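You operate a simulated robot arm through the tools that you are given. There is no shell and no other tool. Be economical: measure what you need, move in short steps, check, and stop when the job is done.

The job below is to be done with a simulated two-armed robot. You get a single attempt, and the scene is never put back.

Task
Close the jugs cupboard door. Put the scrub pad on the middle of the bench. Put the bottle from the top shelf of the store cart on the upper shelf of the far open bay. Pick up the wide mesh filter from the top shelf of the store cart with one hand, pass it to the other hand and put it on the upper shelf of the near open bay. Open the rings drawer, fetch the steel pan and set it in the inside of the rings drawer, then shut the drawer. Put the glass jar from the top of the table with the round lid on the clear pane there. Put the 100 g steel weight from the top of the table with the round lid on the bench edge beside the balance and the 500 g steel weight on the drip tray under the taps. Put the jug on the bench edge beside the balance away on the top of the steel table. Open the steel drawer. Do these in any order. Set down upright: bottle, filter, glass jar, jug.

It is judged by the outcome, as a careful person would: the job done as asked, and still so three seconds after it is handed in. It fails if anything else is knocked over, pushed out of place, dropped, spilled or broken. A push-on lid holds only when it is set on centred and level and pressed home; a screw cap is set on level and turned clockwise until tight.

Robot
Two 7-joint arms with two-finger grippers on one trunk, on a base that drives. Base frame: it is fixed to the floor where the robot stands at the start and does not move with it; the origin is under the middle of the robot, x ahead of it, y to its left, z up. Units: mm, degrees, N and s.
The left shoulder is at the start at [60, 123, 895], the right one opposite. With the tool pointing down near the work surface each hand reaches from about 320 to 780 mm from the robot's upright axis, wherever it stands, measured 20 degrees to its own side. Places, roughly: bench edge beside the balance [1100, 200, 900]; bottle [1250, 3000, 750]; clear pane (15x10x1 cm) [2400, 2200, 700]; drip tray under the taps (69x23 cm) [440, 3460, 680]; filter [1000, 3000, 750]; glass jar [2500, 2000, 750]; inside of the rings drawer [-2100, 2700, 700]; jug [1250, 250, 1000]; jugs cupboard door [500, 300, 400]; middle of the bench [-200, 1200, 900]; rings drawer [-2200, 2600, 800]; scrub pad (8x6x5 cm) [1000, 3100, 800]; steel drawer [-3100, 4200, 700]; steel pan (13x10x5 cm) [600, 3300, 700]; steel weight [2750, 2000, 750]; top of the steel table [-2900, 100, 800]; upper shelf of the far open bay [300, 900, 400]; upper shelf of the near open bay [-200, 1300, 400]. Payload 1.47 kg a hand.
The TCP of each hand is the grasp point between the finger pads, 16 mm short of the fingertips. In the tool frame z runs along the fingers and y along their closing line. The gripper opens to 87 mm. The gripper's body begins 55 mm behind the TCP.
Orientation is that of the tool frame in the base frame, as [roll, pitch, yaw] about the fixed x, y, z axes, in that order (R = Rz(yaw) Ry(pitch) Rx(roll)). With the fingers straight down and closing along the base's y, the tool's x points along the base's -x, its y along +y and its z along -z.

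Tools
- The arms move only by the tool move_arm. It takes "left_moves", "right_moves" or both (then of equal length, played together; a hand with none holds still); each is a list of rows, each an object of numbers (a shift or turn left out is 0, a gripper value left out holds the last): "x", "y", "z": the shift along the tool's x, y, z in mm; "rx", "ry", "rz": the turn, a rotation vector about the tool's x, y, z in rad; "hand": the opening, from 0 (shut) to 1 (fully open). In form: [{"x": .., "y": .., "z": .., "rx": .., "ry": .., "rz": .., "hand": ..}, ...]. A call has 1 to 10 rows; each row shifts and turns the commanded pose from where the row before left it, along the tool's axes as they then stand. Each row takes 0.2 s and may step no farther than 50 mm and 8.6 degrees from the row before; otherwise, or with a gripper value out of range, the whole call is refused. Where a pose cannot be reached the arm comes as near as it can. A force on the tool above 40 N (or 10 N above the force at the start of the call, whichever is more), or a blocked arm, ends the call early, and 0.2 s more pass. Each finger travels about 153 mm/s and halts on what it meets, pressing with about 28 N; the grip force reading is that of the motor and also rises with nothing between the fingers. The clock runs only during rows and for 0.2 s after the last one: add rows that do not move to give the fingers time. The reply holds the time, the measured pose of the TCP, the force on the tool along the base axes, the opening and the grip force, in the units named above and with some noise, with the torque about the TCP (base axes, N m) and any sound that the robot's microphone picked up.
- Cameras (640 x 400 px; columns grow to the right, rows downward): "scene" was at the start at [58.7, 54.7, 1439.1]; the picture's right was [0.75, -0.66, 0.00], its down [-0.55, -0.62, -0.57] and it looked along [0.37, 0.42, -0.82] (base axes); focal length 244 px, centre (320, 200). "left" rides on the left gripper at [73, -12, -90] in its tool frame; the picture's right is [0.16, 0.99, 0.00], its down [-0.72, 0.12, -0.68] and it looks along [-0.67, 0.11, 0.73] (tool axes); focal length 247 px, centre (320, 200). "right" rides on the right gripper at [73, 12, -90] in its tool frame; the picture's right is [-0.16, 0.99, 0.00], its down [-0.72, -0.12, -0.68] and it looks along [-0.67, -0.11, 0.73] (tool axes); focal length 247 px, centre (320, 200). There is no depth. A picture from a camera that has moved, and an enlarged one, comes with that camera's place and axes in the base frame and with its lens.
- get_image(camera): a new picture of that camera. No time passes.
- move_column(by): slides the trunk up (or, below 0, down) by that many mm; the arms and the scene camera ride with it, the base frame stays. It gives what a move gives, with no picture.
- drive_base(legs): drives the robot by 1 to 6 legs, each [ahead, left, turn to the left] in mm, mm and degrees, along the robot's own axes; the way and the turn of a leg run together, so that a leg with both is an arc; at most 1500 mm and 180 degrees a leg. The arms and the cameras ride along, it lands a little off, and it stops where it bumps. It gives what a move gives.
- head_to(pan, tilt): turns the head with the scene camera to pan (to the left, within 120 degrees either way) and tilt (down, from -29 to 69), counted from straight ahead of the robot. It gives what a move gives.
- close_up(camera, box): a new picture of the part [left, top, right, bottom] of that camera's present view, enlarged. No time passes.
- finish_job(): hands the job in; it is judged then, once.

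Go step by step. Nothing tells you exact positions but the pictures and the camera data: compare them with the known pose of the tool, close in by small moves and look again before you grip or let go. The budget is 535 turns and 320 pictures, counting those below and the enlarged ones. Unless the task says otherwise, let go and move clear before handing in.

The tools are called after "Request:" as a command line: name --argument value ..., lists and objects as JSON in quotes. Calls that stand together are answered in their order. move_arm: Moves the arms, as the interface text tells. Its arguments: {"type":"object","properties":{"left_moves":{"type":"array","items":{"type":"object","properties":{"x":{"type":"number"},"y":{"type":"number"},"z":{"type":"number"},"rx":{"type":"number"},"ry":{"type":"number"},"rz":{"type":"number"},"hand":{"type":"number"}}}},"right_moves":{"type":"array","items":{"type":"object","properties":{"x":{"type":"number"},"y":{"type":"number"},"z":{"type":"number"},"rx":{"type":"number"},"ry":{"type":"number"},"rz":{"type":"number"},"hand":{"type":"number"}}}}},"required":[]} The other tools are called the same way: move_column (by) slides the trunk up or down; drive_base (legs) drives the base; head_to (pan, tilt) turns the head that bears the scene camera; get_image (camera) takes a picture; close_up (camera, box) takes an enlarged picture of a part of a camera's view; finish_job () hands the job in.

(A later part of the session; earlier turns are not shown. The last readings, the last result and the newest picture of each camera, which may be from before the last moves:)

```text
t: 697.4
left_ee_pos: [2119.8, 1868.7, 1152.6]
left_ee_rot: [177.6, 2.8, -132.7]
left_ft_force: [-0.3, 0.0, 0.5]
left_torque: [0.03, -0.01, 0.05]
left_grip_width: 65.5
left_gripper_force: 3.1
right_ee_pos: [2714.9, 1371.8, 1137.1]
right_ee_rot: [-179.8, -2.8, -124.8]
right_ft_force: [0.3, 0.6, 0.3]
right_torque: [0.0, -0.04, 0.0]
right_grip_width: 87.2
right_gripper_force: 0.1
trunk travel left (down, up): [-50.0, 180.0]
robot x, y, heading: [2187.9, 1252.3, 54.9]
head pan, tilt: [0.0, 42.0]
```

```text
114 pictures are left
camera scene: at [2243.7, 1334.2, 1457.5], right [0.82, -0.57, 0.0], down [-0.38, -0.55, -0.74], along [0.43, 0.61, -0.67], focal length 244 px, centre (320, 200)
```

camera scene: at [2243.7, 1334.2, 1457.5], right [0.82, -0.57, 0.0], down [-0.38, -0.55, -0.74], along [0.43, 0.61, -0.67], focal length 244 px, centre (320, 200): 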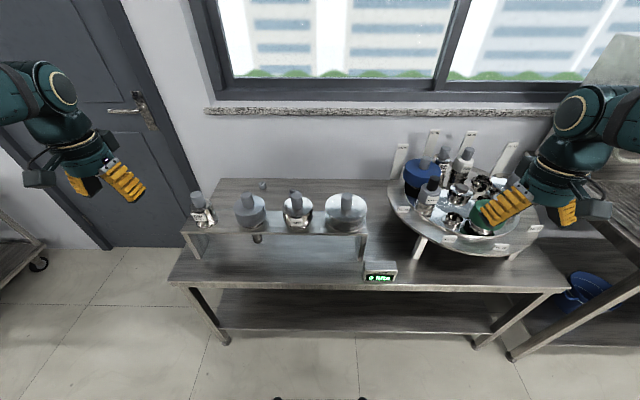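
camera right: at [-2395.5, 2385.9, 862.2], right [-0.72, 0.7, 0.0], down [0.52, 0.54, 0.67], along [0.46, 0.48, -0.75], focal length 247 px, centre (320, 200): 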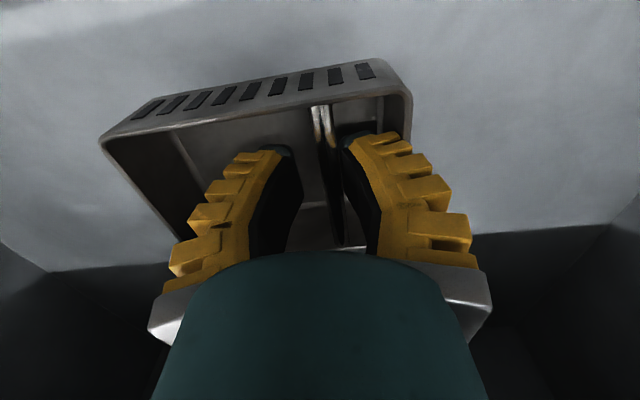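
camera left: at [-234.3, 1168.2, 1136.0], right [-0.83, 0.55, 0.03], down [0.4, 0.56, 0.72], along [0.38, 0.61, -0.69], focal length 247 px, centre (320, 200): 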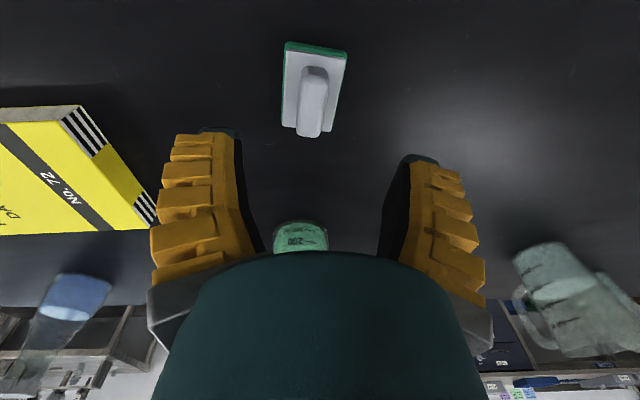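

Request:
close_up --camera "scene" --box '[160, 170, 400, 300]'

Request:
close_up --camera "scene" --box '[370, 120, 570, 290]'

```text
2.67 times, centred on (280, 235) of scene
camera zoom: at [2243.7, 1334.2, 1457.5], right [0.82, -0.57, 0.0], down [-0.38, -0.55, -0.74], along [0.43, 0.61, -0.67], focal length 651 px, centre (427, 107)
```

zoom: 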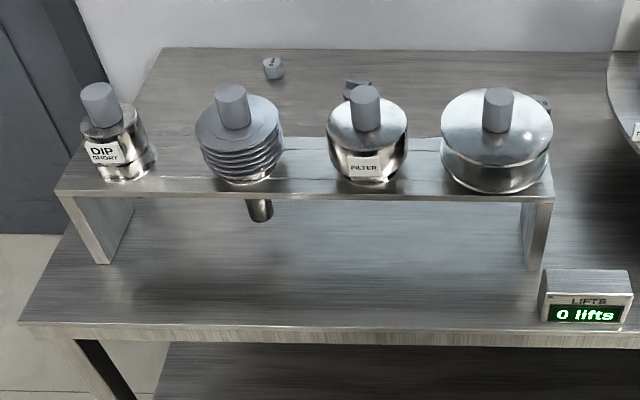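

```text
2.35 times, centred on (470, 205) of scene
camera zoom: at [2243.7, 1334.2, 1457.5], right [0.82, -0.57, 0.0], down [-0.38, -0.55, -0.74], along [0.43, 0.61, -0.67], focal length 574 px, centre (-33, 188)
```

zoom: 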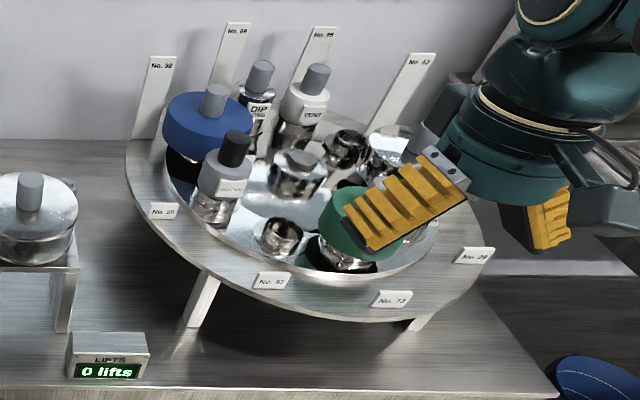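

I need to identify the jar, weights and pane. Raise the trunk and look at the whole table again.

Request:
move_column --by 180

Request:
move_arm --right_moves '[{"y": -45}, {"y": -45}, {"x": 40}, {"x": 40}, {"x": 40}]'

Request:
head_to --pan 0 --tilt 45

Request:
close_up --camera "scene" --box '[160, 130, 400, 290]'

Request:
close_up --camera "scene" --box '[370, 100, 610, 260]'

```text
t: 699.4
left_ee_pos: [2119.9, 1869.3, 1332.7]
left_ee_rot: [177.7, 2.8, -132.7]
left_ft_force: [0.2, -0.4, -0.6]
left_torque: [0.01, -0.03, 0.0]
left_grip_width: 65.6
left_gripper_force: 2.7
right_ee_pos: [2715.6, 1371.5, 1316.3]
right_ee_rot: [-179.9, -2.7, -124.7]
right_ft_force: [-0.4, -0.2, -0.2]
right_torque: [0.02, 0.01, -0.06]
right_grip_width: 87.0
right_gripper_force: 0.2
trunk travel left (down, up): [-230.0, 0.0]
robot x, y, heading: [2189.1, 1257.3, 55.3]
head pan, tilt: [0.0, 42.0]
```

```text
t: 700.6
left_ee_pos: [2117.9, 1867.7, 1332.6]
left_ee_rot: [177.6, 2.9, -132.7]
left_ft_force: [-0.3, 0.4, -0.2]
left_torque: [-0.01, -0.03, -0.01]
left_grip_width: 65.1
left_gripper_force: 2.7
right_ee_pos: [2720.9, 1221.5, 1324.5]
right_ee_rot: [-179.8, -2.6, -124.7]
right_ft_force: [-0.4, -0.2, 0.3]
right_torque: [0.0, -0.03, 0.01]
right_grip_width: 87.0
right_gripper_force: 0.0
trunk travel left (down, up): [-230.0, 0.0]
robot x, y, heading: [2189.2, 1256.3, 55.4]
head pan, tilt: [0.0, 42.0]
```

```text
t: 701.2
left_ee_pos: [2119.6, 1869.2, 1332.2]
left_ee_rot: [177.5, 2.7, -132.7]
left_ft_force: [0.5, 1.0, -0.7]
left_torque: [-0.01, -0.01, -0.04]
left_grip_width: 65.4
left_gripper_force: 3.5
right_ee_pos: [2722.0, 1224.4, 1323.9]
right_ee_rot: [-179.8, -2.7, -124.7]
right_ft_force: [0.4, 0.8, 0.3]
right_torque: [0.01, 0.0, -0.04]
right_grip_width: 86.9
right_gripper_force: 0.0
trunk travel left (down, up): [-230.0, 0.0]
robot x, y, heading: [2187.6, 1255.2, 55.0]
head pan, tilt: [0.0, 45.0]
```

```text
2.50 times, centred on (280, 210) of scene
camera zoom: at [2242.6, 1332.7, 1633.2], right [0.82, -0.57, 0.0], down [-0.41, -0.58, -0.71], along [0.41, 0.58, -0.71], focal length 610 px, centre (420, 175)
```

zoom: 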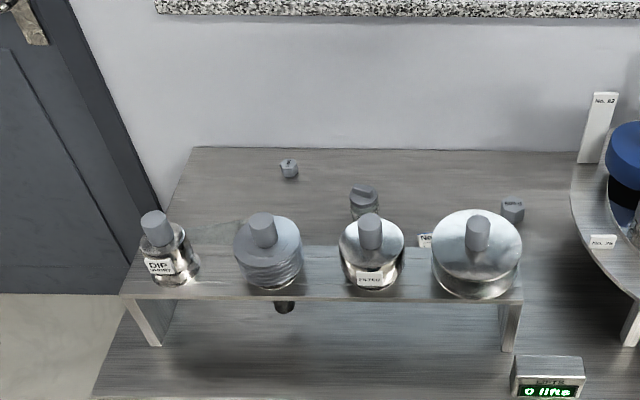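

```text
2.50 times, centred on (490, 180) of scene
camera zoom: at [2242.6, 1332.7, 1633.2], right [0.82, -0.57, 0.0], down [-0.41, -0.58, -0.71], along [0.41, 0.58, -0.71], focal length 610 px, centre (-105, 250)
```

zoom: 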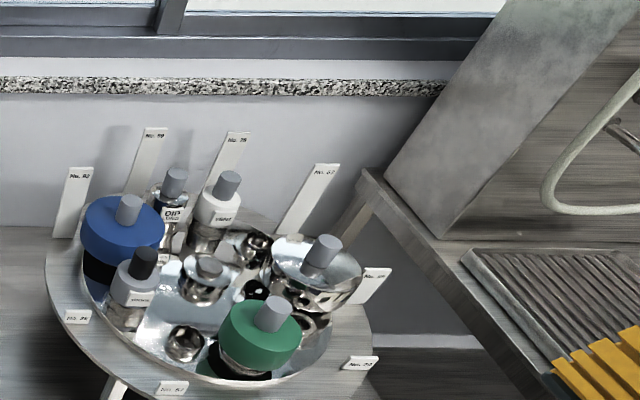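

Behind the bridge I see a clear pane, a lidded jar and two small hex steel weights. Enlarge these.

Request:
close_up --camera "scene" --box '[255, 180, 315, 220]'

Request:
close_up --camera "scene" --box '[320, 190, 380, 230]'

Request:
close_up --camera "scene" --box '[210, 200, 300, 260]'

```text
10.00 times, centred on (285, 200) of scene
camera zoom: at [2242.6, 1332.7, 1633.2], right [0.82, -0.57, 0.0], down [-0.41, -0.58, -0.71], along [0.41, 0.58, -0.71], focal length 2441 px, centre (670, 200)
```

zoom: 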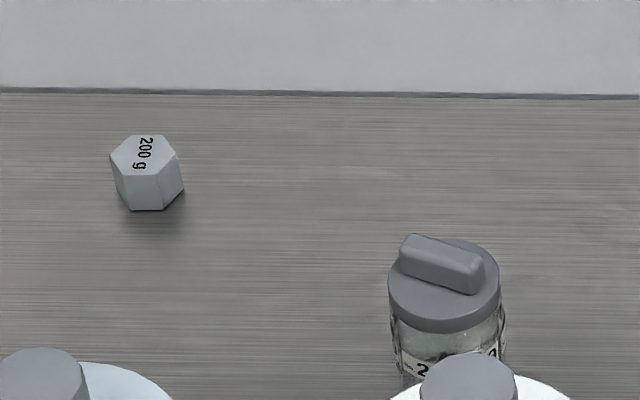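

```text
10.00 times, centred on (350, 210) of scene
camera zoom: at [2242.6, 1332.7, 1633.2], right [0.82, -0.57, 0.0], down [-0.41, -0.58, -0.71], along [0.41, 0.58, -0.71], focal length 2441 px, centre (20, 100)
```

zoom: 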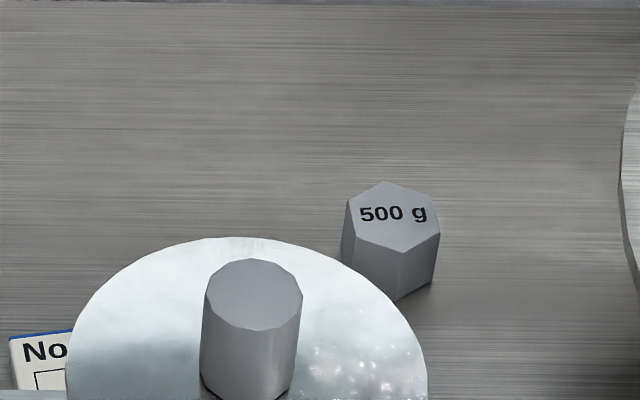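

```text
6.67 times, centred on (255, 230) of scene
camera zoom: at [2242.6, 1332.7, 1633.2], right [0.82, -0.57, 0.0], down [-0.41, -0.58, -0.71], along [0.41, 0.58, -0.71], focal length 1628 px, centre (753, 0)
```

zoom: 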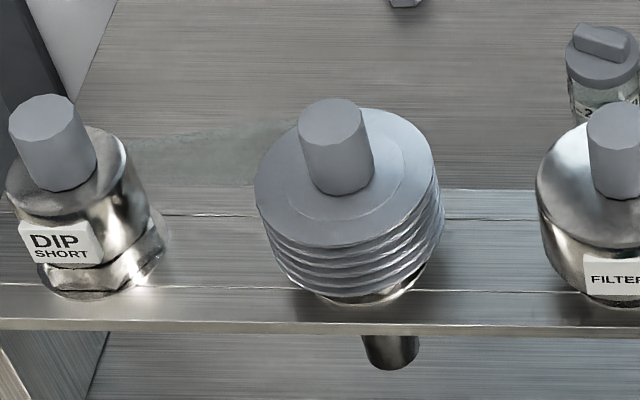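

The 200 g and 500 g weights and the lidded jar are visible; the 100 g is hidden. Move closer and look from the wrist camera above the back of the table.

Request:
drive_base --legs '[[120, 0, 0]]'

Request:
move_arm --left_moves '[{"y": -45}, {"y": -45}, {"y": -45}, {"y": -45}, {"x": -40, "y": -20}, {"x": -40, "y": -20}]'

Request:
get_image --camera "left"

Request:
get_image --camera "scene"

```text
t: 702.5
left_ee_pos: [2188.6, 1967.4, 1334.4]
left_ee_rot: [177.7, 2.8, -132.7]
left_ft_force: [0.4, 0.0, 0.3]
left_torque: [0.02, 0.0, 0.04]
left_grip_width: 65.3
left_gripper_force: 3.1
right_ee_pos: [2790.4, 1320.2, 1323.9]
right_ee_rot: [-179.8, -2.8, -124.8]
right_ft_force: [-0.2, 0.3, -0.9]
right_torque: [-0.01, 0.03, -0.03]
right_grip_width: 87.0
right_gripper_force: 0.0
trunk travel left (down, up): [-230.0, 0.0]
robot x, y, heading: [2257.8, 1355.4, 54.8]
head pan, tilt: [0.0, 45.0]
```

```text
t: 703.9
left_ee_pos: [2406.4, 1875.7, 1330.1]
left_ee_rot: [177.5, 2.7, -132.7]
left_ft_force: [0.0, -0.2, 0.1]
left_torque: [0.01, 0.03, -0.01]
left_grip_width: 65.4
left_gripper_force: 3.6
right_ee_pos: [2792.0, 1319.9, 1323.5]
right_ee_rot: [-179.9, -2.7, -124.8]
right_ft_force: [-0.7, -0.5, -0.2]
right_torque: [0.0, 0.03, 0.02]
right_grip_width: 87.0
right_gripper_force: 0.1
trunk travel left (down, up): [-230.0, 0.0]
robot x, y, heading: [2255.7, 1354.4, 54.9]
head pan, tilt: [0.0, 45.0]
```

```text
106 pictures are left
camera left: at [2365.8, 1810.5, 1415.3], right [-0.83, 0.55, 0.03], down [0.4, 0.57, 0.72], along [0.38, 0.61, -0.69], focal length 247 px, centre (320, 200)
```

left: 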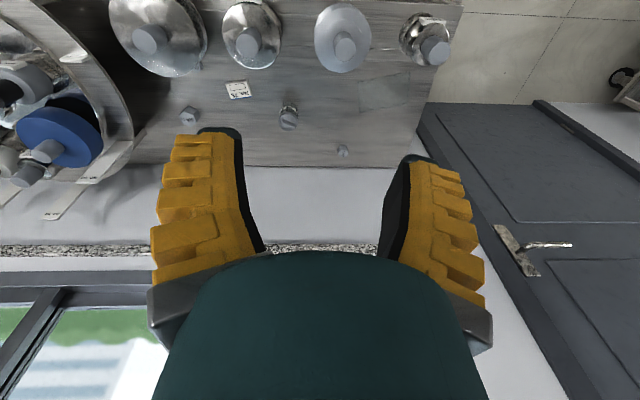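

```text
105 pictures are left
camera scene: at [2312.6, 1430.2, 1633.1], right [0.82, -0.57, 0.0], down [-0.41, -0.58, -0.71], along [0.41, 0.58, -0.71], focal length 244 px, centre (320, 200)
```

scene: 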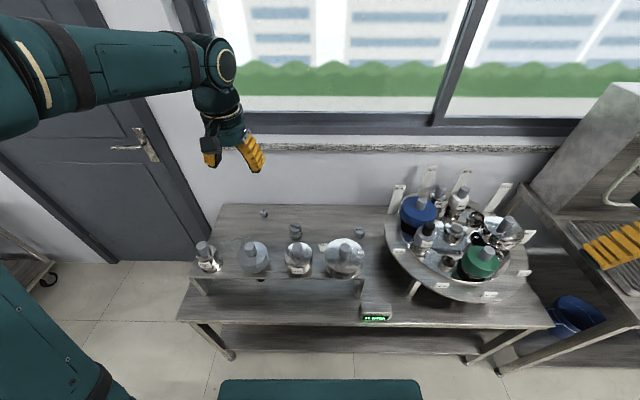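

Request:
close_up --camera "left" --box '[100, 0, 460, 180]'

```text
1.78 times, centred on (280, 90) of left
camera zoom: at [2365.8, 1810.5, 1415.3], right [-0.83, 0.55, 0.03], down [0.4, 0.57, 0.72], along [0.38, 0.61, -0.69], focal length 439 px, centre (391, 396)
```

zoom: 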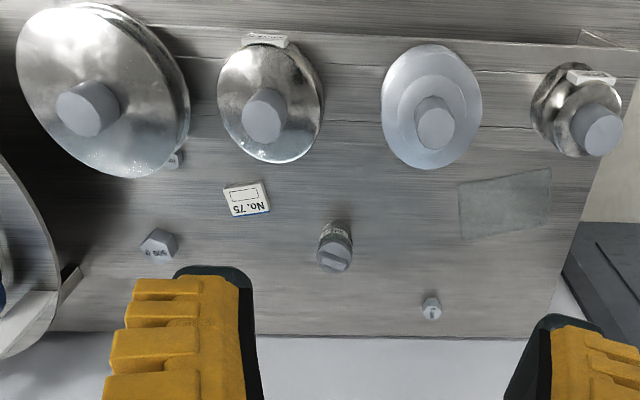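

The 100 g weight is tucked right behind the large disc plug on the bridge; jar ≈ (2632,2077), pane ≈ (2358,2194). First the jar: square up and tilt the left tool, and bring it above the jar.

Request:
move_arm --left_moves '[{"rz": -0.134, "hand": 1}, {"ry": -0.14}, {"ry": -0.14}, {"ry": -0.14}, {"ry": -0.14}]'

Request:
move_arm --left_moves '[{"x": -28, "y": -7, "z": 16}, {"x": -28, "y": -7, "z": 16}, {"x": -28, "y": -7, "z": 16}, {"x": -28, "y": -7, "z": 16}, {"x": -28, "y": -7, "z": 16}, {"x": -28, "y": -7, "z": 16}, {"x": -28, "y": -7, "z": 16}, {"x": -28, "y": -7, "z": 16}, {"x": -28, "y": -7, "z": 16}]'

Request:
get_image --camera "left"

```text
t: 705.1
left_ee_pos: [2404.4, 1875.1, 1326.9]
left_ee_rot: [177.8, 35.4, -126.3]
left_ft_force: [0.3, -0.1, 0.1]
left_torque: [0.03, -0.01, 0.01]
left_grip_width: 87.0
left_gripper_force: 0.1
right_ee_pos: [2788.9, 1320.5, 1324.0]
right_ee_rot: [-179.8, -2.6, -124.8]
right_ft_force: [-0.4, 0.1, 0.4]
right_torque: [0.04, 0.05, 0.01]
right_grip_width: 87.0
right_gripper_force: 0.1
trunk travel left (down, up): [-230.0, 0.0]
robot x, y, heading: [2259.3, 1355.8, 54.8]
head pan, tilt: [0.0, 45.0]
```

```text
t: 707.1
left_ee_pos: [2623.5, 2078.8, 1351.6]
left_ee_rot: [177.6, 34.9, -126.4]
left_ft_force: [-0.4, -0.3, 0.6]
left_torque: [-0.04, 0.01, 0.0]
left_grip_width: 87.0
left_gripper_force: 0.0
right_ee_pos: [2791.3, 1323.1, 1323.5]
right_ee_rot: [-179.9, -2.8, -124.9]
right_ft_force: [0.5, 0.5, 0.7]
right_torque: [-0.01, 0.01, -0.01]
right_grip_width: 87.0
right_gripper_force: 0.0
trunk travel left (down, up): [-230.0, 0.0]
robot x, y, heading: [2258.1, 1355.3, 55.0]
head pan, tilt: [0.0, 45.0]
```

```text
103 pictures are left
camera left: at [2570.2, 1982.3, 1383.4], right [-0.89, 0.46, -0.06], down [0.05, 0.21, 0.98], along [0.46, 0.86, -0.21], focal length 247 px, centre (320, 200)
```

left: 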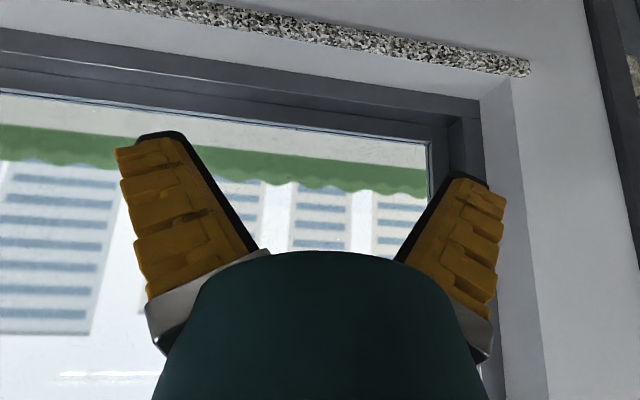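

Directly above the jar. Lower to z≈860 and look.

Request:
move_arm --left_moves '[{"x": 28, "z": 40}, {"x": 28, "z": 40}, {"x": 28, "z": 40}, {"x": 28, "z": 40}, {"x": 28, "z": 40}, {"x": 28, "z": 40}, {"x": 28, "z": 40}, {"x": 28, "z": 40}, {"x": 28, "z": 40}]'

Request:
get_image --camera "left"

Request:
get_image --camera "scene"

```text
t: 709.1
left_ee_pos: [2611.6, 2088.4, 914.7]
left_ee_rot: [177.6, 35.3, -126.3]
left_ft_force: [0.1, 1.0, 0.6]
left_torque: [-0.05, -0.01, 0.02]
left_grip_width: 87.1
left_gripper_force: 0.0
right_ee_pos: [2790.5, 1321.9, 1323.9]
right_ee_rot: [-179.7, -2.7, -124.8]
right_ft_force: [0.2, 0.4, 1.0]
right_torque: [0.02, -0.06, 0.01]
right_grip_width: 86.8
right_gripper_force: 0.1
trunk travel left (down, up): [-230.0, 0.0]
robot x, y, heading: [2254.4, 1352.2, 54.9]
head pan, tilt: [0.0, 45.0]
```

```text
102 pictures are left
camera left: at [2557.7, 1991.6, 945.9], right [-0.89, 0.46, -0.06], down [0.05, 0.21, 0.98], along [0.46, 0.86, -0.21], focal length 247 px, centre (320, 200)
```

left: 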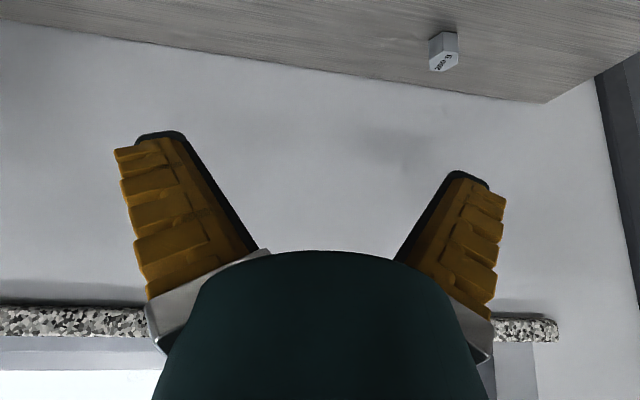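

```text
101 pictures are left
camera scene: at [2311.2, 1430.9, 1633.1], right [0.82, -0.57, 0.0], down [-0.41, -0.58, -0.71], along [0.41, 0.58, -0.71], focal length 244 px, centre (320, 200)
```

scene: 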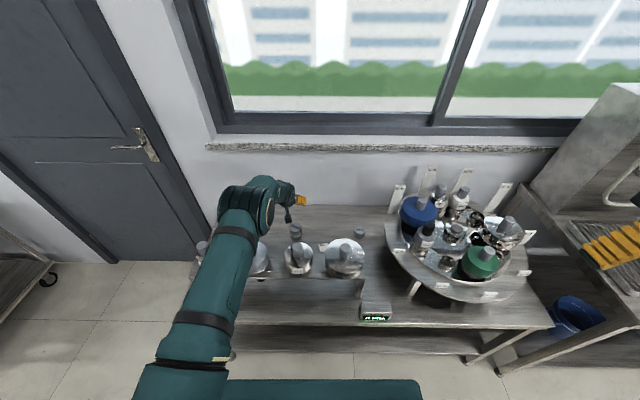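

Request:
move_arm --left_moves '[{"ry": 0.09, "y": -12}, {"ry": 0.09, "y": -11}, {"x": 17, "y": -1.5, "z": 36}, {"x": 17, "y": -1.5, "z": 36}]'

Request:
get_image --camera "left"

Request:
close_up --camera "scene" --box '[230, 180, 370, 280]'

```text
t: 710.1
left_ee_pos: [2631.6, 2074.7, 833.9]
left_ee_rot: [177.9, 24.8, -125.9]
left_ft_force: [0.1, -0.2, 0.1]
left_torque: [-0.09, 0.0, -0.03]
left_grip_width: 86.9
left_gripper_force: 0.1
right_ee_pos: [2789.7, 1321.3, 1321.8]
right_ee_rot: [-179.7, -2.8, -124.8]
right_ft_force: [0.3, -0.2, 0.4]
right_torque: [-0.01, 0.0, 0.04]
right_grip_width: 87.0
right_gripper_force: 0.1
trunk travel left (down, up): [-230.0, 0.0]
robot x, y, heading: [2253.6, 1355.3, 54.7]
head pan, tilt: [0.0, 45.0]
```

```text
100 pictures are left
camera left: at [2582.5, 1983.2, 885.3], right [-0.89, 0.45, -0.03], down [0.14, 0.35, 0.93], along [0.43, 0.82, -0.38], focal length 247 px, centre (320, 200)
```

left: 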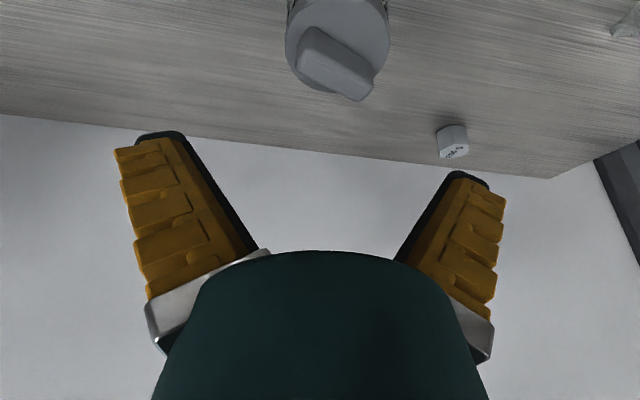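

```text
4.00 times, centred on (300, 230) of scene
camera zoom: at [2311.2, 1430.7, 1633.1], right [0.82, -0.57, 0.0], down [-0.41, -0.58, -0.71], along [0.41, 0.58, -0.71], focal length 976 px, centre (400, 80)
```

zoom: 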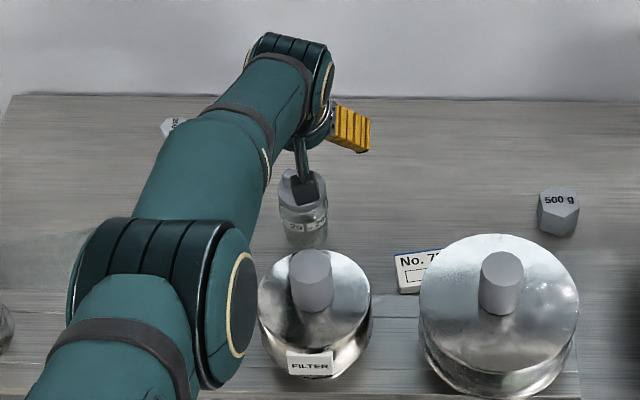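

Lid seen: jar centre ≈ (2625,2079). Correct 5 mm and descend around it.

Request:
move_arm --left_moves '[{"y": 4}, {"x": 15, "z": 32}, {"x": 15, "z": 32}]'

Request:
get_image --camera "left"

```text
t: 710.9
left_ee_pos: [2611.3, 2066.7, 784.6]
left_ee_rot: [177.8, 25.0, -125.8]
left_ft_force: [0.6, -0.5, 1.3]
left_torque: [0.01, -0.01, -0.03]
left_grip_width: 86.8
left_gripper_force: 0.1
left hand out of reach, approached as far as the arm can: row 2, 3
right_ee_pos: [2790.0, 1320.2, 1323.8]
right_ee_rot: [-179.8, -2.6, -124.8]
right_ft_force: [0.1, -0.8, 0.3]
right_torque: [0.0, 0.03, -0.02]
right_grip_width: 87.1
right_gripper_force: 0.1
trunk travel left (down, up): [-230.0, 0.0]
robot x, y, heading: [2258.1, 1354.1, 54.9]
head pan, tilt: [0.0, 45.0]
```

```text
98 pictures are left
camera left: at [2563.5, 1975.6, 836.4], right [-0.89, 0.45, -0.03], down [0.14, 0.35, 0.93], along [0.43, 0.82, -0.38], focal length 247 px, centre (320, 200)
```

left: 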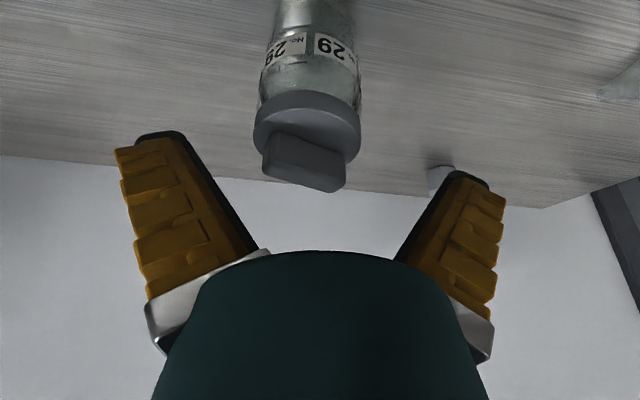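

At the limit of reach with the trunk raised. Raise the hand, lower the trunk, and nudge the base forward.

Request:
move_arm --left_moves '[{"x": -18, "z": -39}, {"x": -18, "z": -39}, {"x": -18, "z": -39}, {"x": -18, "z": -39}]'

Request:
move_column --by -150

Request:
drive_base --legs '[[25, 0, 0]]'

Request:
get_image --camera "left"

```text
t: 711.9
left_ee_pos: [2616.2, 2061.0, 957.3]
left_ee_rot: [177.8, 24.9, -125.8]
left_ft_force: [0.2, 0.1, -0.7]
left_torque: [0.01, 0.0, 0.01]
left_grip_width: 87.2
left_gripper_force: 0.1
right_ee_pos: [2789.5, 1319.1, 1323.9]
right_ee_rot: [-179.7, -2.7, -124.8]
right_ft_force: [-0.5, -0.9, -1.5]
right_torque: [0.0, 0.01, 0.0]
right_grip_width: 87.2
right_gripper_force: 0.0
trunk travel left (down, up): [-230.0, 0.0]
robot x, y, heading: [2257.9, 1357.4, 55.1]
head pan, tilt: [0.0, 45.0]
```

```text
t: 713.6
left_ee_pos: [2617.1, 2062.9, 807.6]
left_ee_rot: [178.0, 25.0, -125.9]
left_ft_force: [0.2, 0.0, 0.3]
left_torque: [0.02, -0.01, 0.04]
left_grip_width: 87.3
left_gripper_force: 0.1
right_ee_pos: [2791.0, 1319.4, 1174.6]
right_ee_rot: [-179.9, -2.6, -124.8]
right_ft_force: [0.5, -0.7, 0.5]
right_torque: [-0.04, -0.02, -0.02]
right_grip_width: 87.1
right_gripper_force: 0.1
trunk travel left (down, up): [-80.0, 150.0]
robot x, y, heading: [2258.1, 1358.7, 55.1]
head pan, tilt: [0.0, 45.0]
```

```text
t: 714.4
left_ee_pos: [2631.8, 2081.9, 807.3]
left_ee_rot: [177.8, 24.8, -125.9]
left_ft_force: [0.1, 0.0, -0.3]
left_torque: [-0.01, 0.06, -0.01]
left_grip_width: 87.0
left_gripper_force: 0.0
right_ee_pos: [2805.7, 1340.9, 1172.7]
right_ee_rot: [-179.8, -2.8, -124.9]
right_ft_force: [0.3, 0.5, -0.4]
right_torque: [-0.02, 0.01, 0.0]
right_grip_width: 86.9
right_gripper_force: 0.0
trunk travel left (down, up): [-80.0, 150.0]
robot x, y, heading: [2272.7, 1374.8, 55.1]
head pan, tilt: [0.0, 45.0]
```

```text
97 pictures are left
camera left: at [2583.4, 1992.4, 858.6], right [-0.89, 0.45, -0.03], down [0.14, 0.35, 0.92], along [0.43, 0.82, -0.38], focal length 247 px, centre (320, 200)
```

left: 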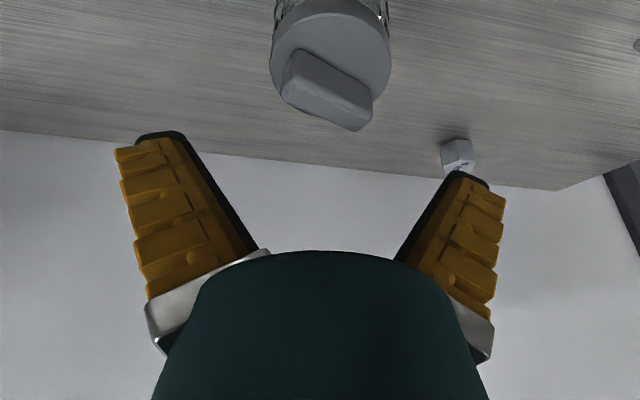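

Request:
move_arm --left_moves '[{"x": 19, "y": 1, "z": 26}, {"x": 13, "z": 27}, {"x": 12, "z": 26}]'

Request:
get_image --camera "left"

```text
t: 715.2
left_ee_pos: [2628.9, 2084.6, 733.6]
left_ee_rot: [178.2, 26.0, -125.8]
left_ft_force: [-2.8, -6.1, 19.6]
left_torque: [-0.32, -0.08, -0.07]
left_grip_width: 87.5
left_gripper_force: 0.1
right_ee_pos: [2803.6, 1339.7, 1173.4]
right_ee_rot: [-179.8, -2.6, -124.7]
right_ft_force: [-0.7, 0.2, -0.3]
right_torque: [-0.02, 0.03, -0.04]
right_grip_width: 87.2
right_gripper_force: 0.1
trunk travel left (down, up): [-80.0, 150.0]
robot x, y, heading: [2270.6, 1372.6, 55.0]
head pan, tilt: [0.0, 45.0]
stopped in row 3 (left hand): the force on the tool passed its limit at 71 N (the readings are from after the stop); the commanded pose is now the measured one
```

```text
96 pictures are left
camera left: at [2580.3, 1992.9, 783.3], right [-0.89, 0.45, -0.04], down [0.13, 0.34, 0.93], along [0.43, 0.83, -0.36], focal length 247 px, centre (320, 200)
```

left: 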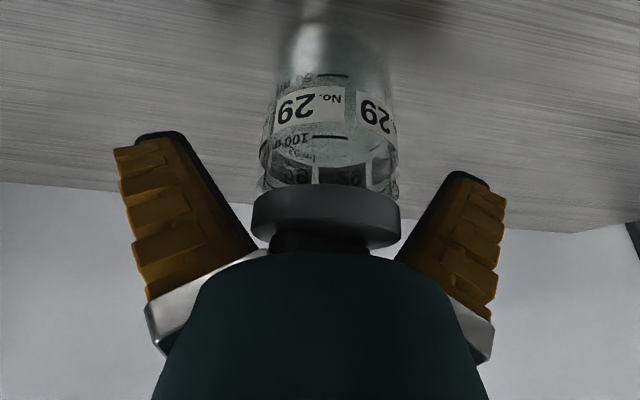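

The palm just touched the lid's handle; back up 5 mm and close on the jar.

Request:
move_arm --left_moves '[{"x": -2, "z": -5}, {"hand": 0.75}, {"hand": 0}, {}, {}]'

Request:
get_image --camera "left"

```text
t: 716.4
left_ee_pos: [2627.8, 2084.2, 735.6]
left_ee_rot: [178.0, 25.8, -125.7]
left_ft_force: [-0.6, 0.0, 0.3]
left_torque: [0.0, -0.03, 0.02]
left_grip_width: 56.8
left_gripper_force: 28.0
right_ee_pos: [2804.2, 1340.6, 1173.1]
right_ee_rot: [-179.8, -2.7, -124.8]
right_ft_force: [0.2, -0.7, -0.9]
right_torque: [0.01, 0.0, 0.04]
right_grip_width: 86.8
right_gripper_force: 0.1
trunk travel left (down, up): [-80.0, 150.0]
robot x, y, heading: [2273.2, 1377.1, 55.0]
head pan, tilt: [0.0, 45.0]
heard: snap
```

```text
95 pictures are left
camera left: at [2579.1, 1991.9, 785.4], right [-0.89, 0.45, -0.04], down [0.13, 0.34, 0.93], along [0.43, 0.83, -0.36], focal length 247 px, centre (320, 200)
```

left: 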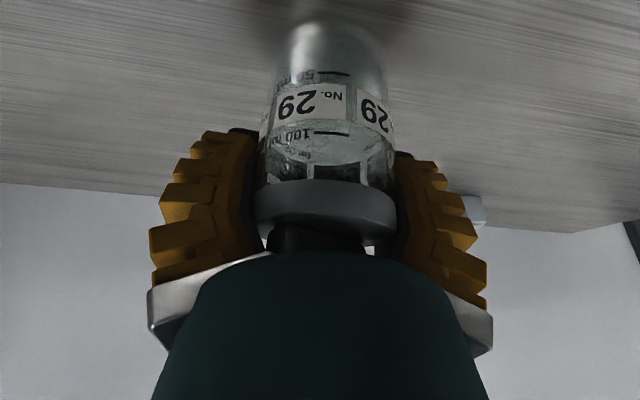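

A snap was heard; lift slightly and check what is held.

Request:
move_arm --left_moves '[{"x": -4, "z": -9}, {"x": -4, "z": -9}, {}]'

Request:
get_image --camera "left"

Request:
close_up --camera "scene" --box '[250, 160, 350, 240]'

```text
t: 717.2
left_ee_pos: [2628.1, 2081.7, 755.1]
left_ee_rot: [178.1, 25.6, -125.7]
left_ft_force: [-0.4, 0.4, -2.0]
left_torque: [0.05, 0.0, 0.03]
left_grip_width: 56.5
left_gripper_force: 28.1
right_ee_pos: [2804.8, 1341.4, 1173.9]
right_ee_rot: [-179.8, -2.7, -124.7]
right_ft_force: [-0.3, 0.6, 0.4]
right_torque: [0.01, 0.05, 0.0]
right_grip_width: 86.9
right_gripper_force: 0.1
trunk travel left (down, up): [-80.0, 150.0]
robot x, y, heading: [2275.7, 1374.1, 54.8]
head pan, tilt: [0.0, 45.0]
```

```text
94 pictures are left
camera left: at [2579.6, 1990.5, 805.0], right [-0.89, 0.45, -0.04], down [0.13, 0.34, 0.93], along [0.43, 0.83, -0.36], focal length 247 px, centre (320, 200)
```

left: 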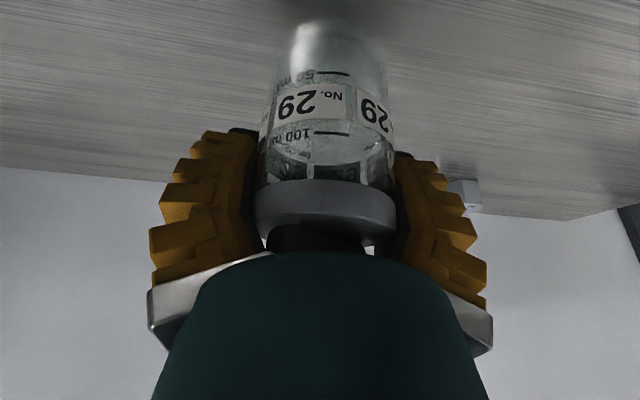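

```text
5.00 times, centred on (300, 200) of scene
camera zoom: at [2325.3, 1450.4, 1483.1], right [0.82, -0.57, 0.0], down [-0.41, -0.58, -0.71], along [0.41, 0.58, -0.71], focal length 1221 px, centre (420, 200)
```

zoom: 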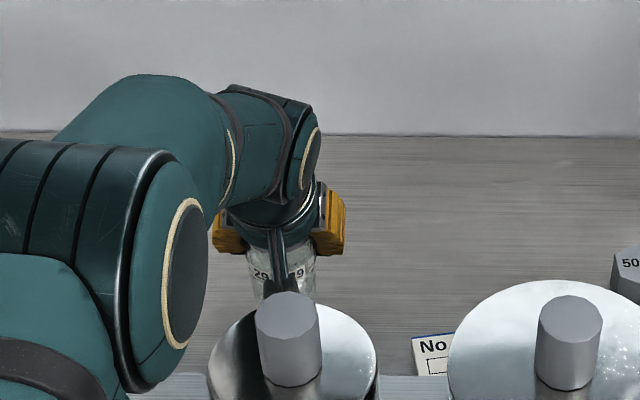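

Whole jar with lid is held. Raise it and move left over the pane.

Request:
move_arm --left_moves '[{"x": -17.6, "z": -37.7}, {"x": -17.6, "z": -37.7}, {"x": -17.6, "z": -37.7}, {"y": 41, "x": 8, "z": -4}, {"y": 41, "x": 8, "z": -4}, {"y": 41, "x": 8, "z": -4}, {"y": 41, "x": 8, "z": -4}, {"y": 41, "x": 8, "z": -4}, {"y": 41, "x": 8, "z": -4}, {"y": 39, "x": 8, "z": -3}]'

Request:
get_image --camera "left"

Request:
get_image --camera "scene"

```text
t: 719.4
left_ee_pos: [2360.0, 2190.7, 889.8]
left_ee_rot: [178.2, 25.8, -125.8]
left_ft_force: [0.1, 0.4, -1.7]
left_torque: [0.02, 0.0, 0.02]
left_grip_width: 56.4
left_gripper_force: 27.8
right_ee_pos: [2803.7, 1341.8, 1174.6]
right_ee_rot: [-179.9, -2.7, -124.7]
right_ft_force: [0.0, 0.3, -0.3]
right_torque: [-0.01, -0.03, 0.01]
right_grip_width: 87.0
right_gripper_force: 0.1
trunk travel left (down, up): [-80.0, 150.0]
robot x, y, heading: [2270.6, 1377.0, 54.8]
head pan, tilt: [0.0, 45.0]
```

```text
92 pictures are left
camera left: at [2310.6, 2099.6, 939.2], right [-0.89, 0.45, -0.04], down [0.13, 0.34, 0.93], along [0.43, 0.82, -0.36], focal length 247 px, centre (320, 200)
```

left: 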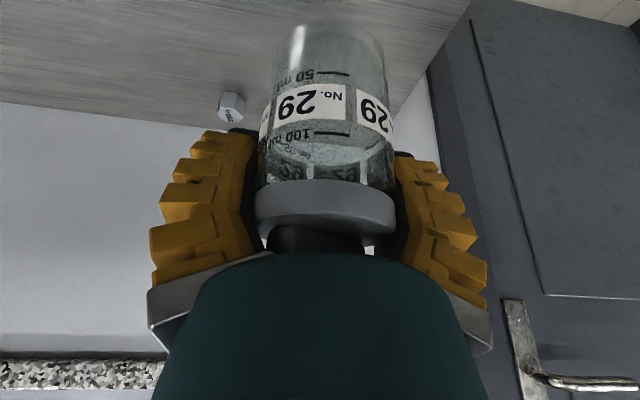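

```text
91 pictures are left
camera scene: at [2324.4, 1450.9, 1483.2], right [0.82, -0.57, 0.0], down [-0.41, -0.58, -0.71], along [0.41, 0.58, -0.71], focal length 244 px, centre (320, 200)
```

scene: 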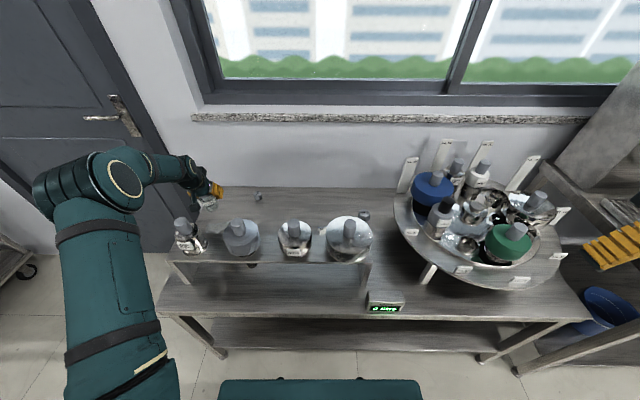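

Request:
close_up --camera "scene" --box '[160, 170, 280, 260]'

```text
4.44 times, centred on (220, 215) of scene
camera zoom: at [2324.4, 1450.9, 1483.2], right [0.82, -0.57, 0.0], down [-0.41, -0.58, -0.71], along [0.41, 0.58, -0.71], focal length 1085 px, centre (764, 133)
```

zoom: 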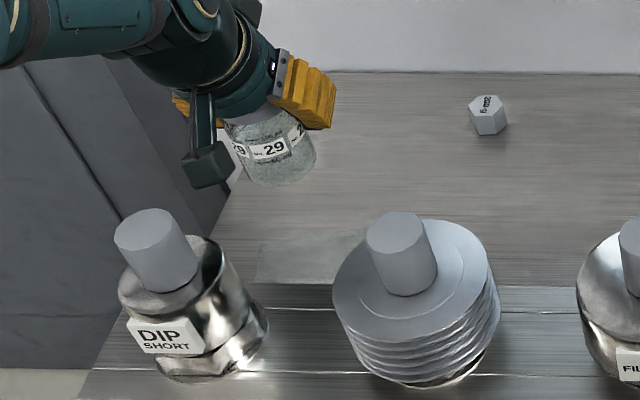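

Pane centre ≈ (2361,2190). To keep the wrist camera clear between the plugs I shift 30 mm right/10 mm forward (still well on the pane) and lower.

Request:
move_arm --left_moves '[{"y": -30, "x": -9, "z": 4}, {"x": 14, "z": 29}, {"x": 14, "z": 29}, {"x": 14, "z": 29}]'

Request:
close_up --camera "scene" --box '[160, 170, 280, 260]'

Request:
get_image --camera "left"

```text
t: 720.4
left_ee_pos: [2389.8, 2184.0, 789.7]
left_ee_rot: [178.1, 25.8, -125.7]
left_ft_force: [1.1, 1.7, -2.4]
left_torque: [0.02, -0.06, 0.01]
left_grip_width: 56.4
left_gripper_force: 27.8
right_ee_pos: [2804.6, 1342.0, 1173.5]
right_ee_rot: [-179.8, -2.7, -124.8]
right_ft_force: [-0.3, 0.0, 0.6]
right_torque: [-0.02, 0.03, 0.02]
right_grip_width: 87.2
right_gripper_force: 0.2
trunk travel left (down, up): [-80.0, 150.0]
robot x, y, heading: [2270.1, 1376.1, 55.0]
head pan, tilt: [0.0, 45.0]
```

```text
4.44 times, centred on (220, 215) of scene
camera zoom: at [2325.1, 1451.3, 1483.1], right [0.82, -0.57, 0.0], down [-0.41, -0.58, -0.71], along [0.41, 0.58, -0.71], focal length 1085 px, centre (764, 133)
```

zoom: 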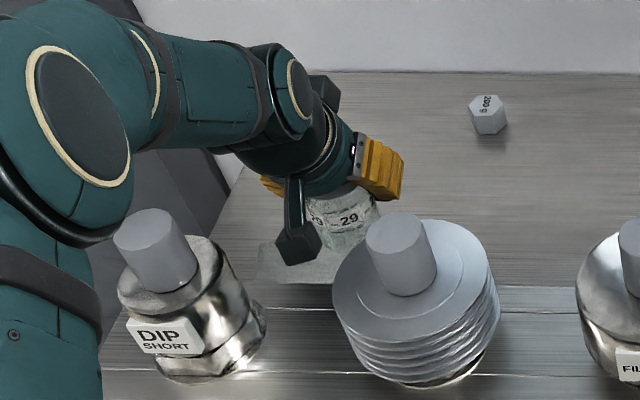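

```text
88 pictures are left
camera left: at [2341.1, 2093.0, 839.4], right [-0.89, 0.45, -0.04], down [0.13, 0.34, 0.93], along [0.43, 0.83, -0.36], focal length 247 px, centre (320, 200)
```

left: 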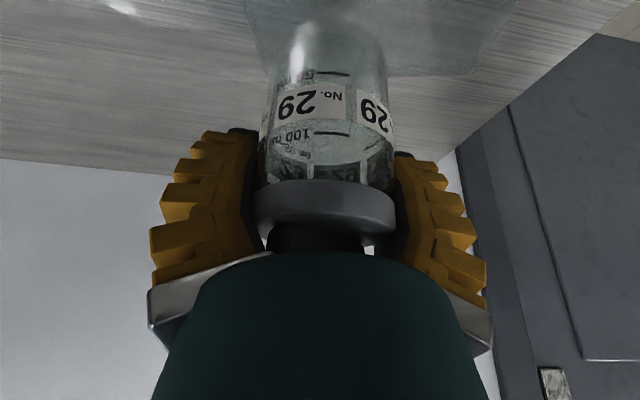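

Shift 12 mm left (better centred for both) and lower to contact.

Request:
move_arm --left_moves '[{"y": 12}, {"x": 11, "z": 22}, {"x": 4, "z": 9}, {}]'

Request:
move_arm --left_moves '[{"x": 2, "z": 4}, {}]'

Request:
move_arm --left_moves '[{"x": 2, "z": 4}, {}]'

Request:
move_arm --left_moves '[{"x": 2, "z": 4}, {}]'

```text
t: 721.4
left_ee_pos: [2379.2, 2192.0, 756.2]
left_ee_rot: [178.1, 25.9, -125.7]
left_ft_force: [-0.1, 0.3, -1.6]
left_torque: [0.04, 0.02, 0.04]
left_grip_width: 56.4
left_gripper_force: 28.2
right_ee_pos: [2804.2, 1340.3, 1173.8]
right_ee_rot: [-179.8, -2.8, -124.7]
right_ft_force: [-0.8, 0.0, 0.1]
right_torque: [0.01, 0.03, -0.04]
right_grip_width: 87.4
right_gripper_force: 0.1
trunk travel left (down, up): [-80.0, 150.0]
robot x, y, heading: [2271.6, 1375.4, 55.0]
head pan, tilt: [0.0, 45.0]
```

```text
t: 722.0
left_ee_pos: [2379.2, 2190.4, 753.0]
left_ee_rot: [178.0, 25.8, -125.8]
left_ft_force: [0.2, 0.3, -2.1]
left_torque: [0.01, -0.02, 0.03]
left_grip_width: 56.2
left_gripper_force: 28.2
right_ee_pos: [2803.5, 1340.1, 1173.0]
right_ee_rot: [-179.9, -2.7, -124.8]
right_ft_force: [-0.3, -0.7, -0.7]
right_torque: [0.0, 0.02, 0.01]
right_grip_width: 87.1
right_gripper_force: 0.1
trunk travel left (down, up): [-80.0, 150.0]
robot x, y, heading: [2273.0, 1375.4, 55.1]
head pan, tilt: [0.0, 45.0]
```

```text
t: 722.6
left_ee_pos: [2379.3, 2190.8, 748.0]
left_ee_rot: [178.0, 25.8, -125.7]
left_ft_force: [-0.4, 0.1, -2.7]
left_torque: [0.0, -0.02, -0.02]
left_grip_width: 56.4
left_gripper_force: 27.5
right_ee_pos: [2806.0, 1339.5, 1174.1]
right_ee_rot: [-179.8, -2.7, -124.7]
right_ft_force: [0.2, 1.2, 0.3]
right_torque: [0.01, 0.04, 0.01]
right_grip_width: 86.9
right_gripper_force: 0.2
trunk travel left (down, up): [-80.0, 150.0]
robot x, y, heading: [2274.8, 1375.8, 54.9]
head pan, tilt: [0.0, 45.0]
```

```text
t: 723.2
left_ee_pos: [2378.9, 2189.7, 744.6]
left_ee_rot: [178.1, 25.9, -125.7]
left_ft_force: [0.4, -0.6, 3.3]
left_torque: [0.07, -0.08, 0.0]
left_grip_width: 56.6
left_gripper_force: 27.4
right_ee_pos: [2803.4, 1339.8, 1173.1]
right_ee_rot: [-179.8, -2.7, -124.8]
right_ft_force: [0.0, 0.3, 0.1]
right_torque: [0.04, -0.02, 0.02]
right_grip_width: 87.0
right_gripper_force: 0.1
trunk travel left (down, up): [-80.0, 150.0]
robot x, y, heading: [2273.1, 1376.2, 54.8]
head pan, tilt: [0.0, 45.0]
```

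Contact with the pane. Open gently and lift away.

Request:
move_arm --left_moves '[{"x": 1, "z": 2}, {"hand": 0.75}, {"hand": 0.95}, {}, {}]'

Request:
move_arm --left_moves '[{"x": -7, "z": -14}, {"x": -14, "z": -29}, {"x": -18, "z": -38}, {"x": -18, "z": -38}]'

Request:
get_image --camera "left"

Request:
close_up --camera "scene" --box '[160, 170, 280, 260]'

```text
t: 724.4
left_ee_pos: [2378.7, 2189.7, 742.4]
left_ee_rot: [178.1, 25.8, -125.8]
left_ft_force: [-0.6, -0.1, 9.3]
left_torque: [-0.29, 0.02, -0.01]
left_grip_width: 83.8
left_gripper_force: 0.9
right_ee_pos: [2805.3, 1339.2, 1173.8]
right_ee_rot: [-180.0, -2.6, -124.7]
right_ft_force: [0.7, -0.5, 0.5]
right_torque: [-0.01, -0.01, 0.03]
right_grip_width: 87.3
right_gripper_force: 0.0
trunk travel left (down, up): [-80.0, 150.0]
robot x, y, heading: [2272.7, 1374.5, 54.8]
head pan, tilt: [0.0, 45.0]
```

```text
t: 725.4
left_ee_pos: [2381.9, 2185.9, 876.2]
left_ee_rot: [178.1, 25.8, -125.7]
left_ft_force: [-0.2, -0.4, 0.7]
left_torque: [0.03, 0.0, -0.01]
left_grip_width: 83.7
left_gripper_force: 1.0
right_ee_pos: [2804.1, 1339.7, 1173.4]
right_ee_rot: [-179.9, -2.9, -124.8]
right_ft_force: [0.7, 0.5, 0.2]
right_torque: [0.01, 0.02, 0.02]
right_grip_width: 87.2
right_gripper_force: 0.0
trunk travel left (down, up): [-80.0, 150.0]
robot x, y, heading: [2271.2, 1374.7, 55.1]
head pan, tilt: [0.0, 45.0]
heard: snap
```

```text
87 pictures are left
camera left: at [2333.2, 2094.8, 926.0], right [-0.89, 0.45, -0.04], down [0.13, 0.34, 0.93], along [0.43, 0.83, -0.36], focal length 247 px, centre (320, 200)
```

left: 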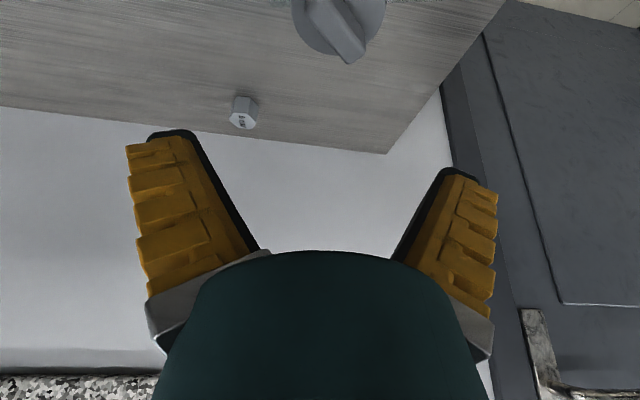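

```text
4.44 times, centred on (220, 215) of scene
camera zoom: at [2325.2, 1449.4, 1483.2], right [0.82, -0.57, 0.0], down [-0.41, -0.58, -0.71], along [0.41, 0.58, -0.71], focal length 1085 px, centre (764, 133)
```

zoom: 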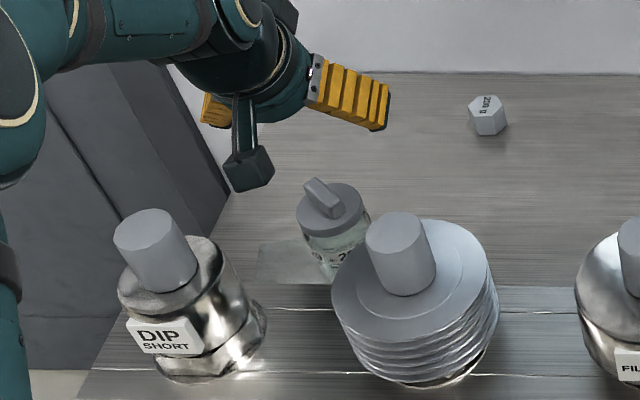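

The jar stands on the pane. Zoom in to check the lid.

Request:
close_up --camera "scene" --box '[205, 195, 250, 230]'

Request:
close_up --camera "left" --box '[270, 0, 410, 80]'

```text
11.43 times, centred on (228, 212) of scene
camera zoom: at [2325.2, 1449.4, 1483.2], right [0.82, -0.57, 0.0], down [-0.41, -0.58, -0.71], along [0.41, 0.58, -0.71], focal length 2790 px, centre (1377, 57)
```

zoom: 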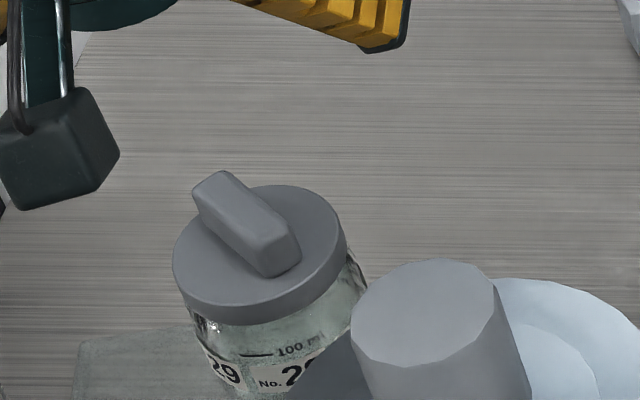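

```text
4.57 times, centred on (340, 40) of left
camera zoom: at [2333.2, 2094.8, 926.0], right [-0.89, 0.45, -0.04], down [0.13, 0.34, 0.93], along [0.43, 0.83, -0.36], focal length 1129 px, centre (229, 931)
```

zoom: 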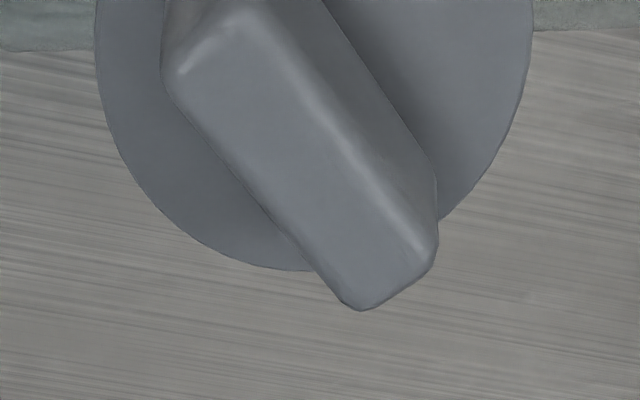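

The lid looks level and centred, but since a snap was heard twice I'll press it home gently with closed fingers to be sure.

Request:
move_arm --left_moves '[{"hand": 0, "y": 6}, {}, {"x": 16, "z": 27}, {"x": 14, "z": 27}, {"x": 13, "z": 24}]'

Request:
close_up --camera "scene" --box '[190, 170, 270, 230]'

Request:
get_image --camera "left"

```text
t: 726.6
left_ee_pos: [2377.5, 2198.2, 808.5]
left_ee_rot: [177.7, 27.7, -125.9]
left_ft_force: [-0.8, -2.2, 22.5]
left_torque: [-0.28, -0.03, -0.06]
left_grip_width: 6.0
left_gripper_force: 28.2
right_ee_pos: [2804.3, 1340.3, 1172.5]
right_ee_rot: [-179.9, -2.6, -124.8]
right_ft_force: [-0.1, 0.5, -0.1]
right_torque: [-0.04, 0.03, 0.0]
right_grip_width: 86.8
right_gripper_force: 0.0
trunk travel left (down, up): [-80.0, 150.0]
robot x, y, heading: [2273.1, 1372.8, 55.1]
head pan, tilt: [0.0, 45.0]
stopped in row 5 (left hand): the force on the tool passed its limit at 56 N (the readings are from after the stop); the commanded pose is now the measured one
```

```text
6.67 times, centred on (230, 200) of scene
camera zoom: at [2325.2, 1449.6, 1483.4], right [0.82, -0.57, 0.0], down [-0.41, -0.58, -0.71], along [0.41, 0.58, -0.71], focal length 1628 px, centre (920, 200)
```

zoom: 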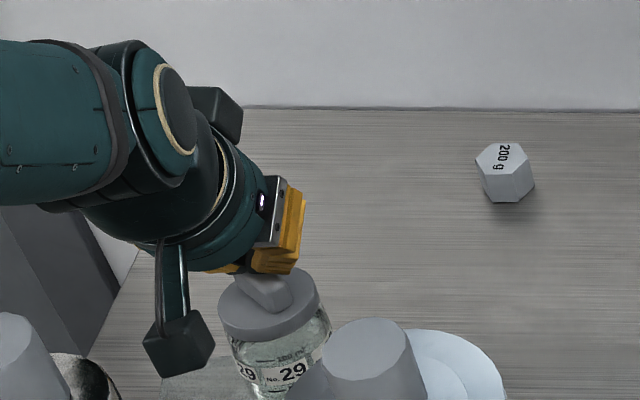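

```text
82 pictures are left
camera left: at [2327.9, 2104.8, 854.6], right [-0.89, 0.45, -0.04], down [0.12, 0.31, 0.94], along [0.44, 0.84, -0.33], focal length 247 px, centre (320, 200)
```

left: 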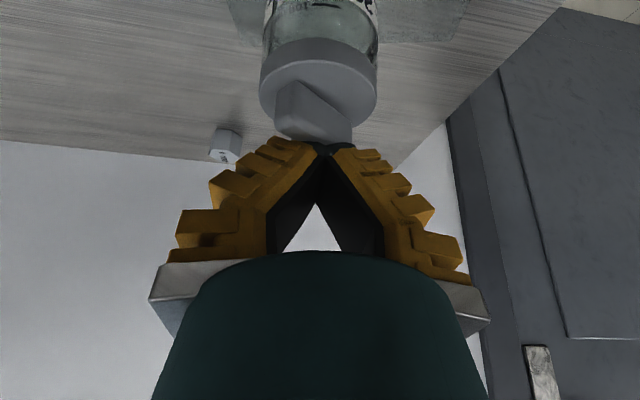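

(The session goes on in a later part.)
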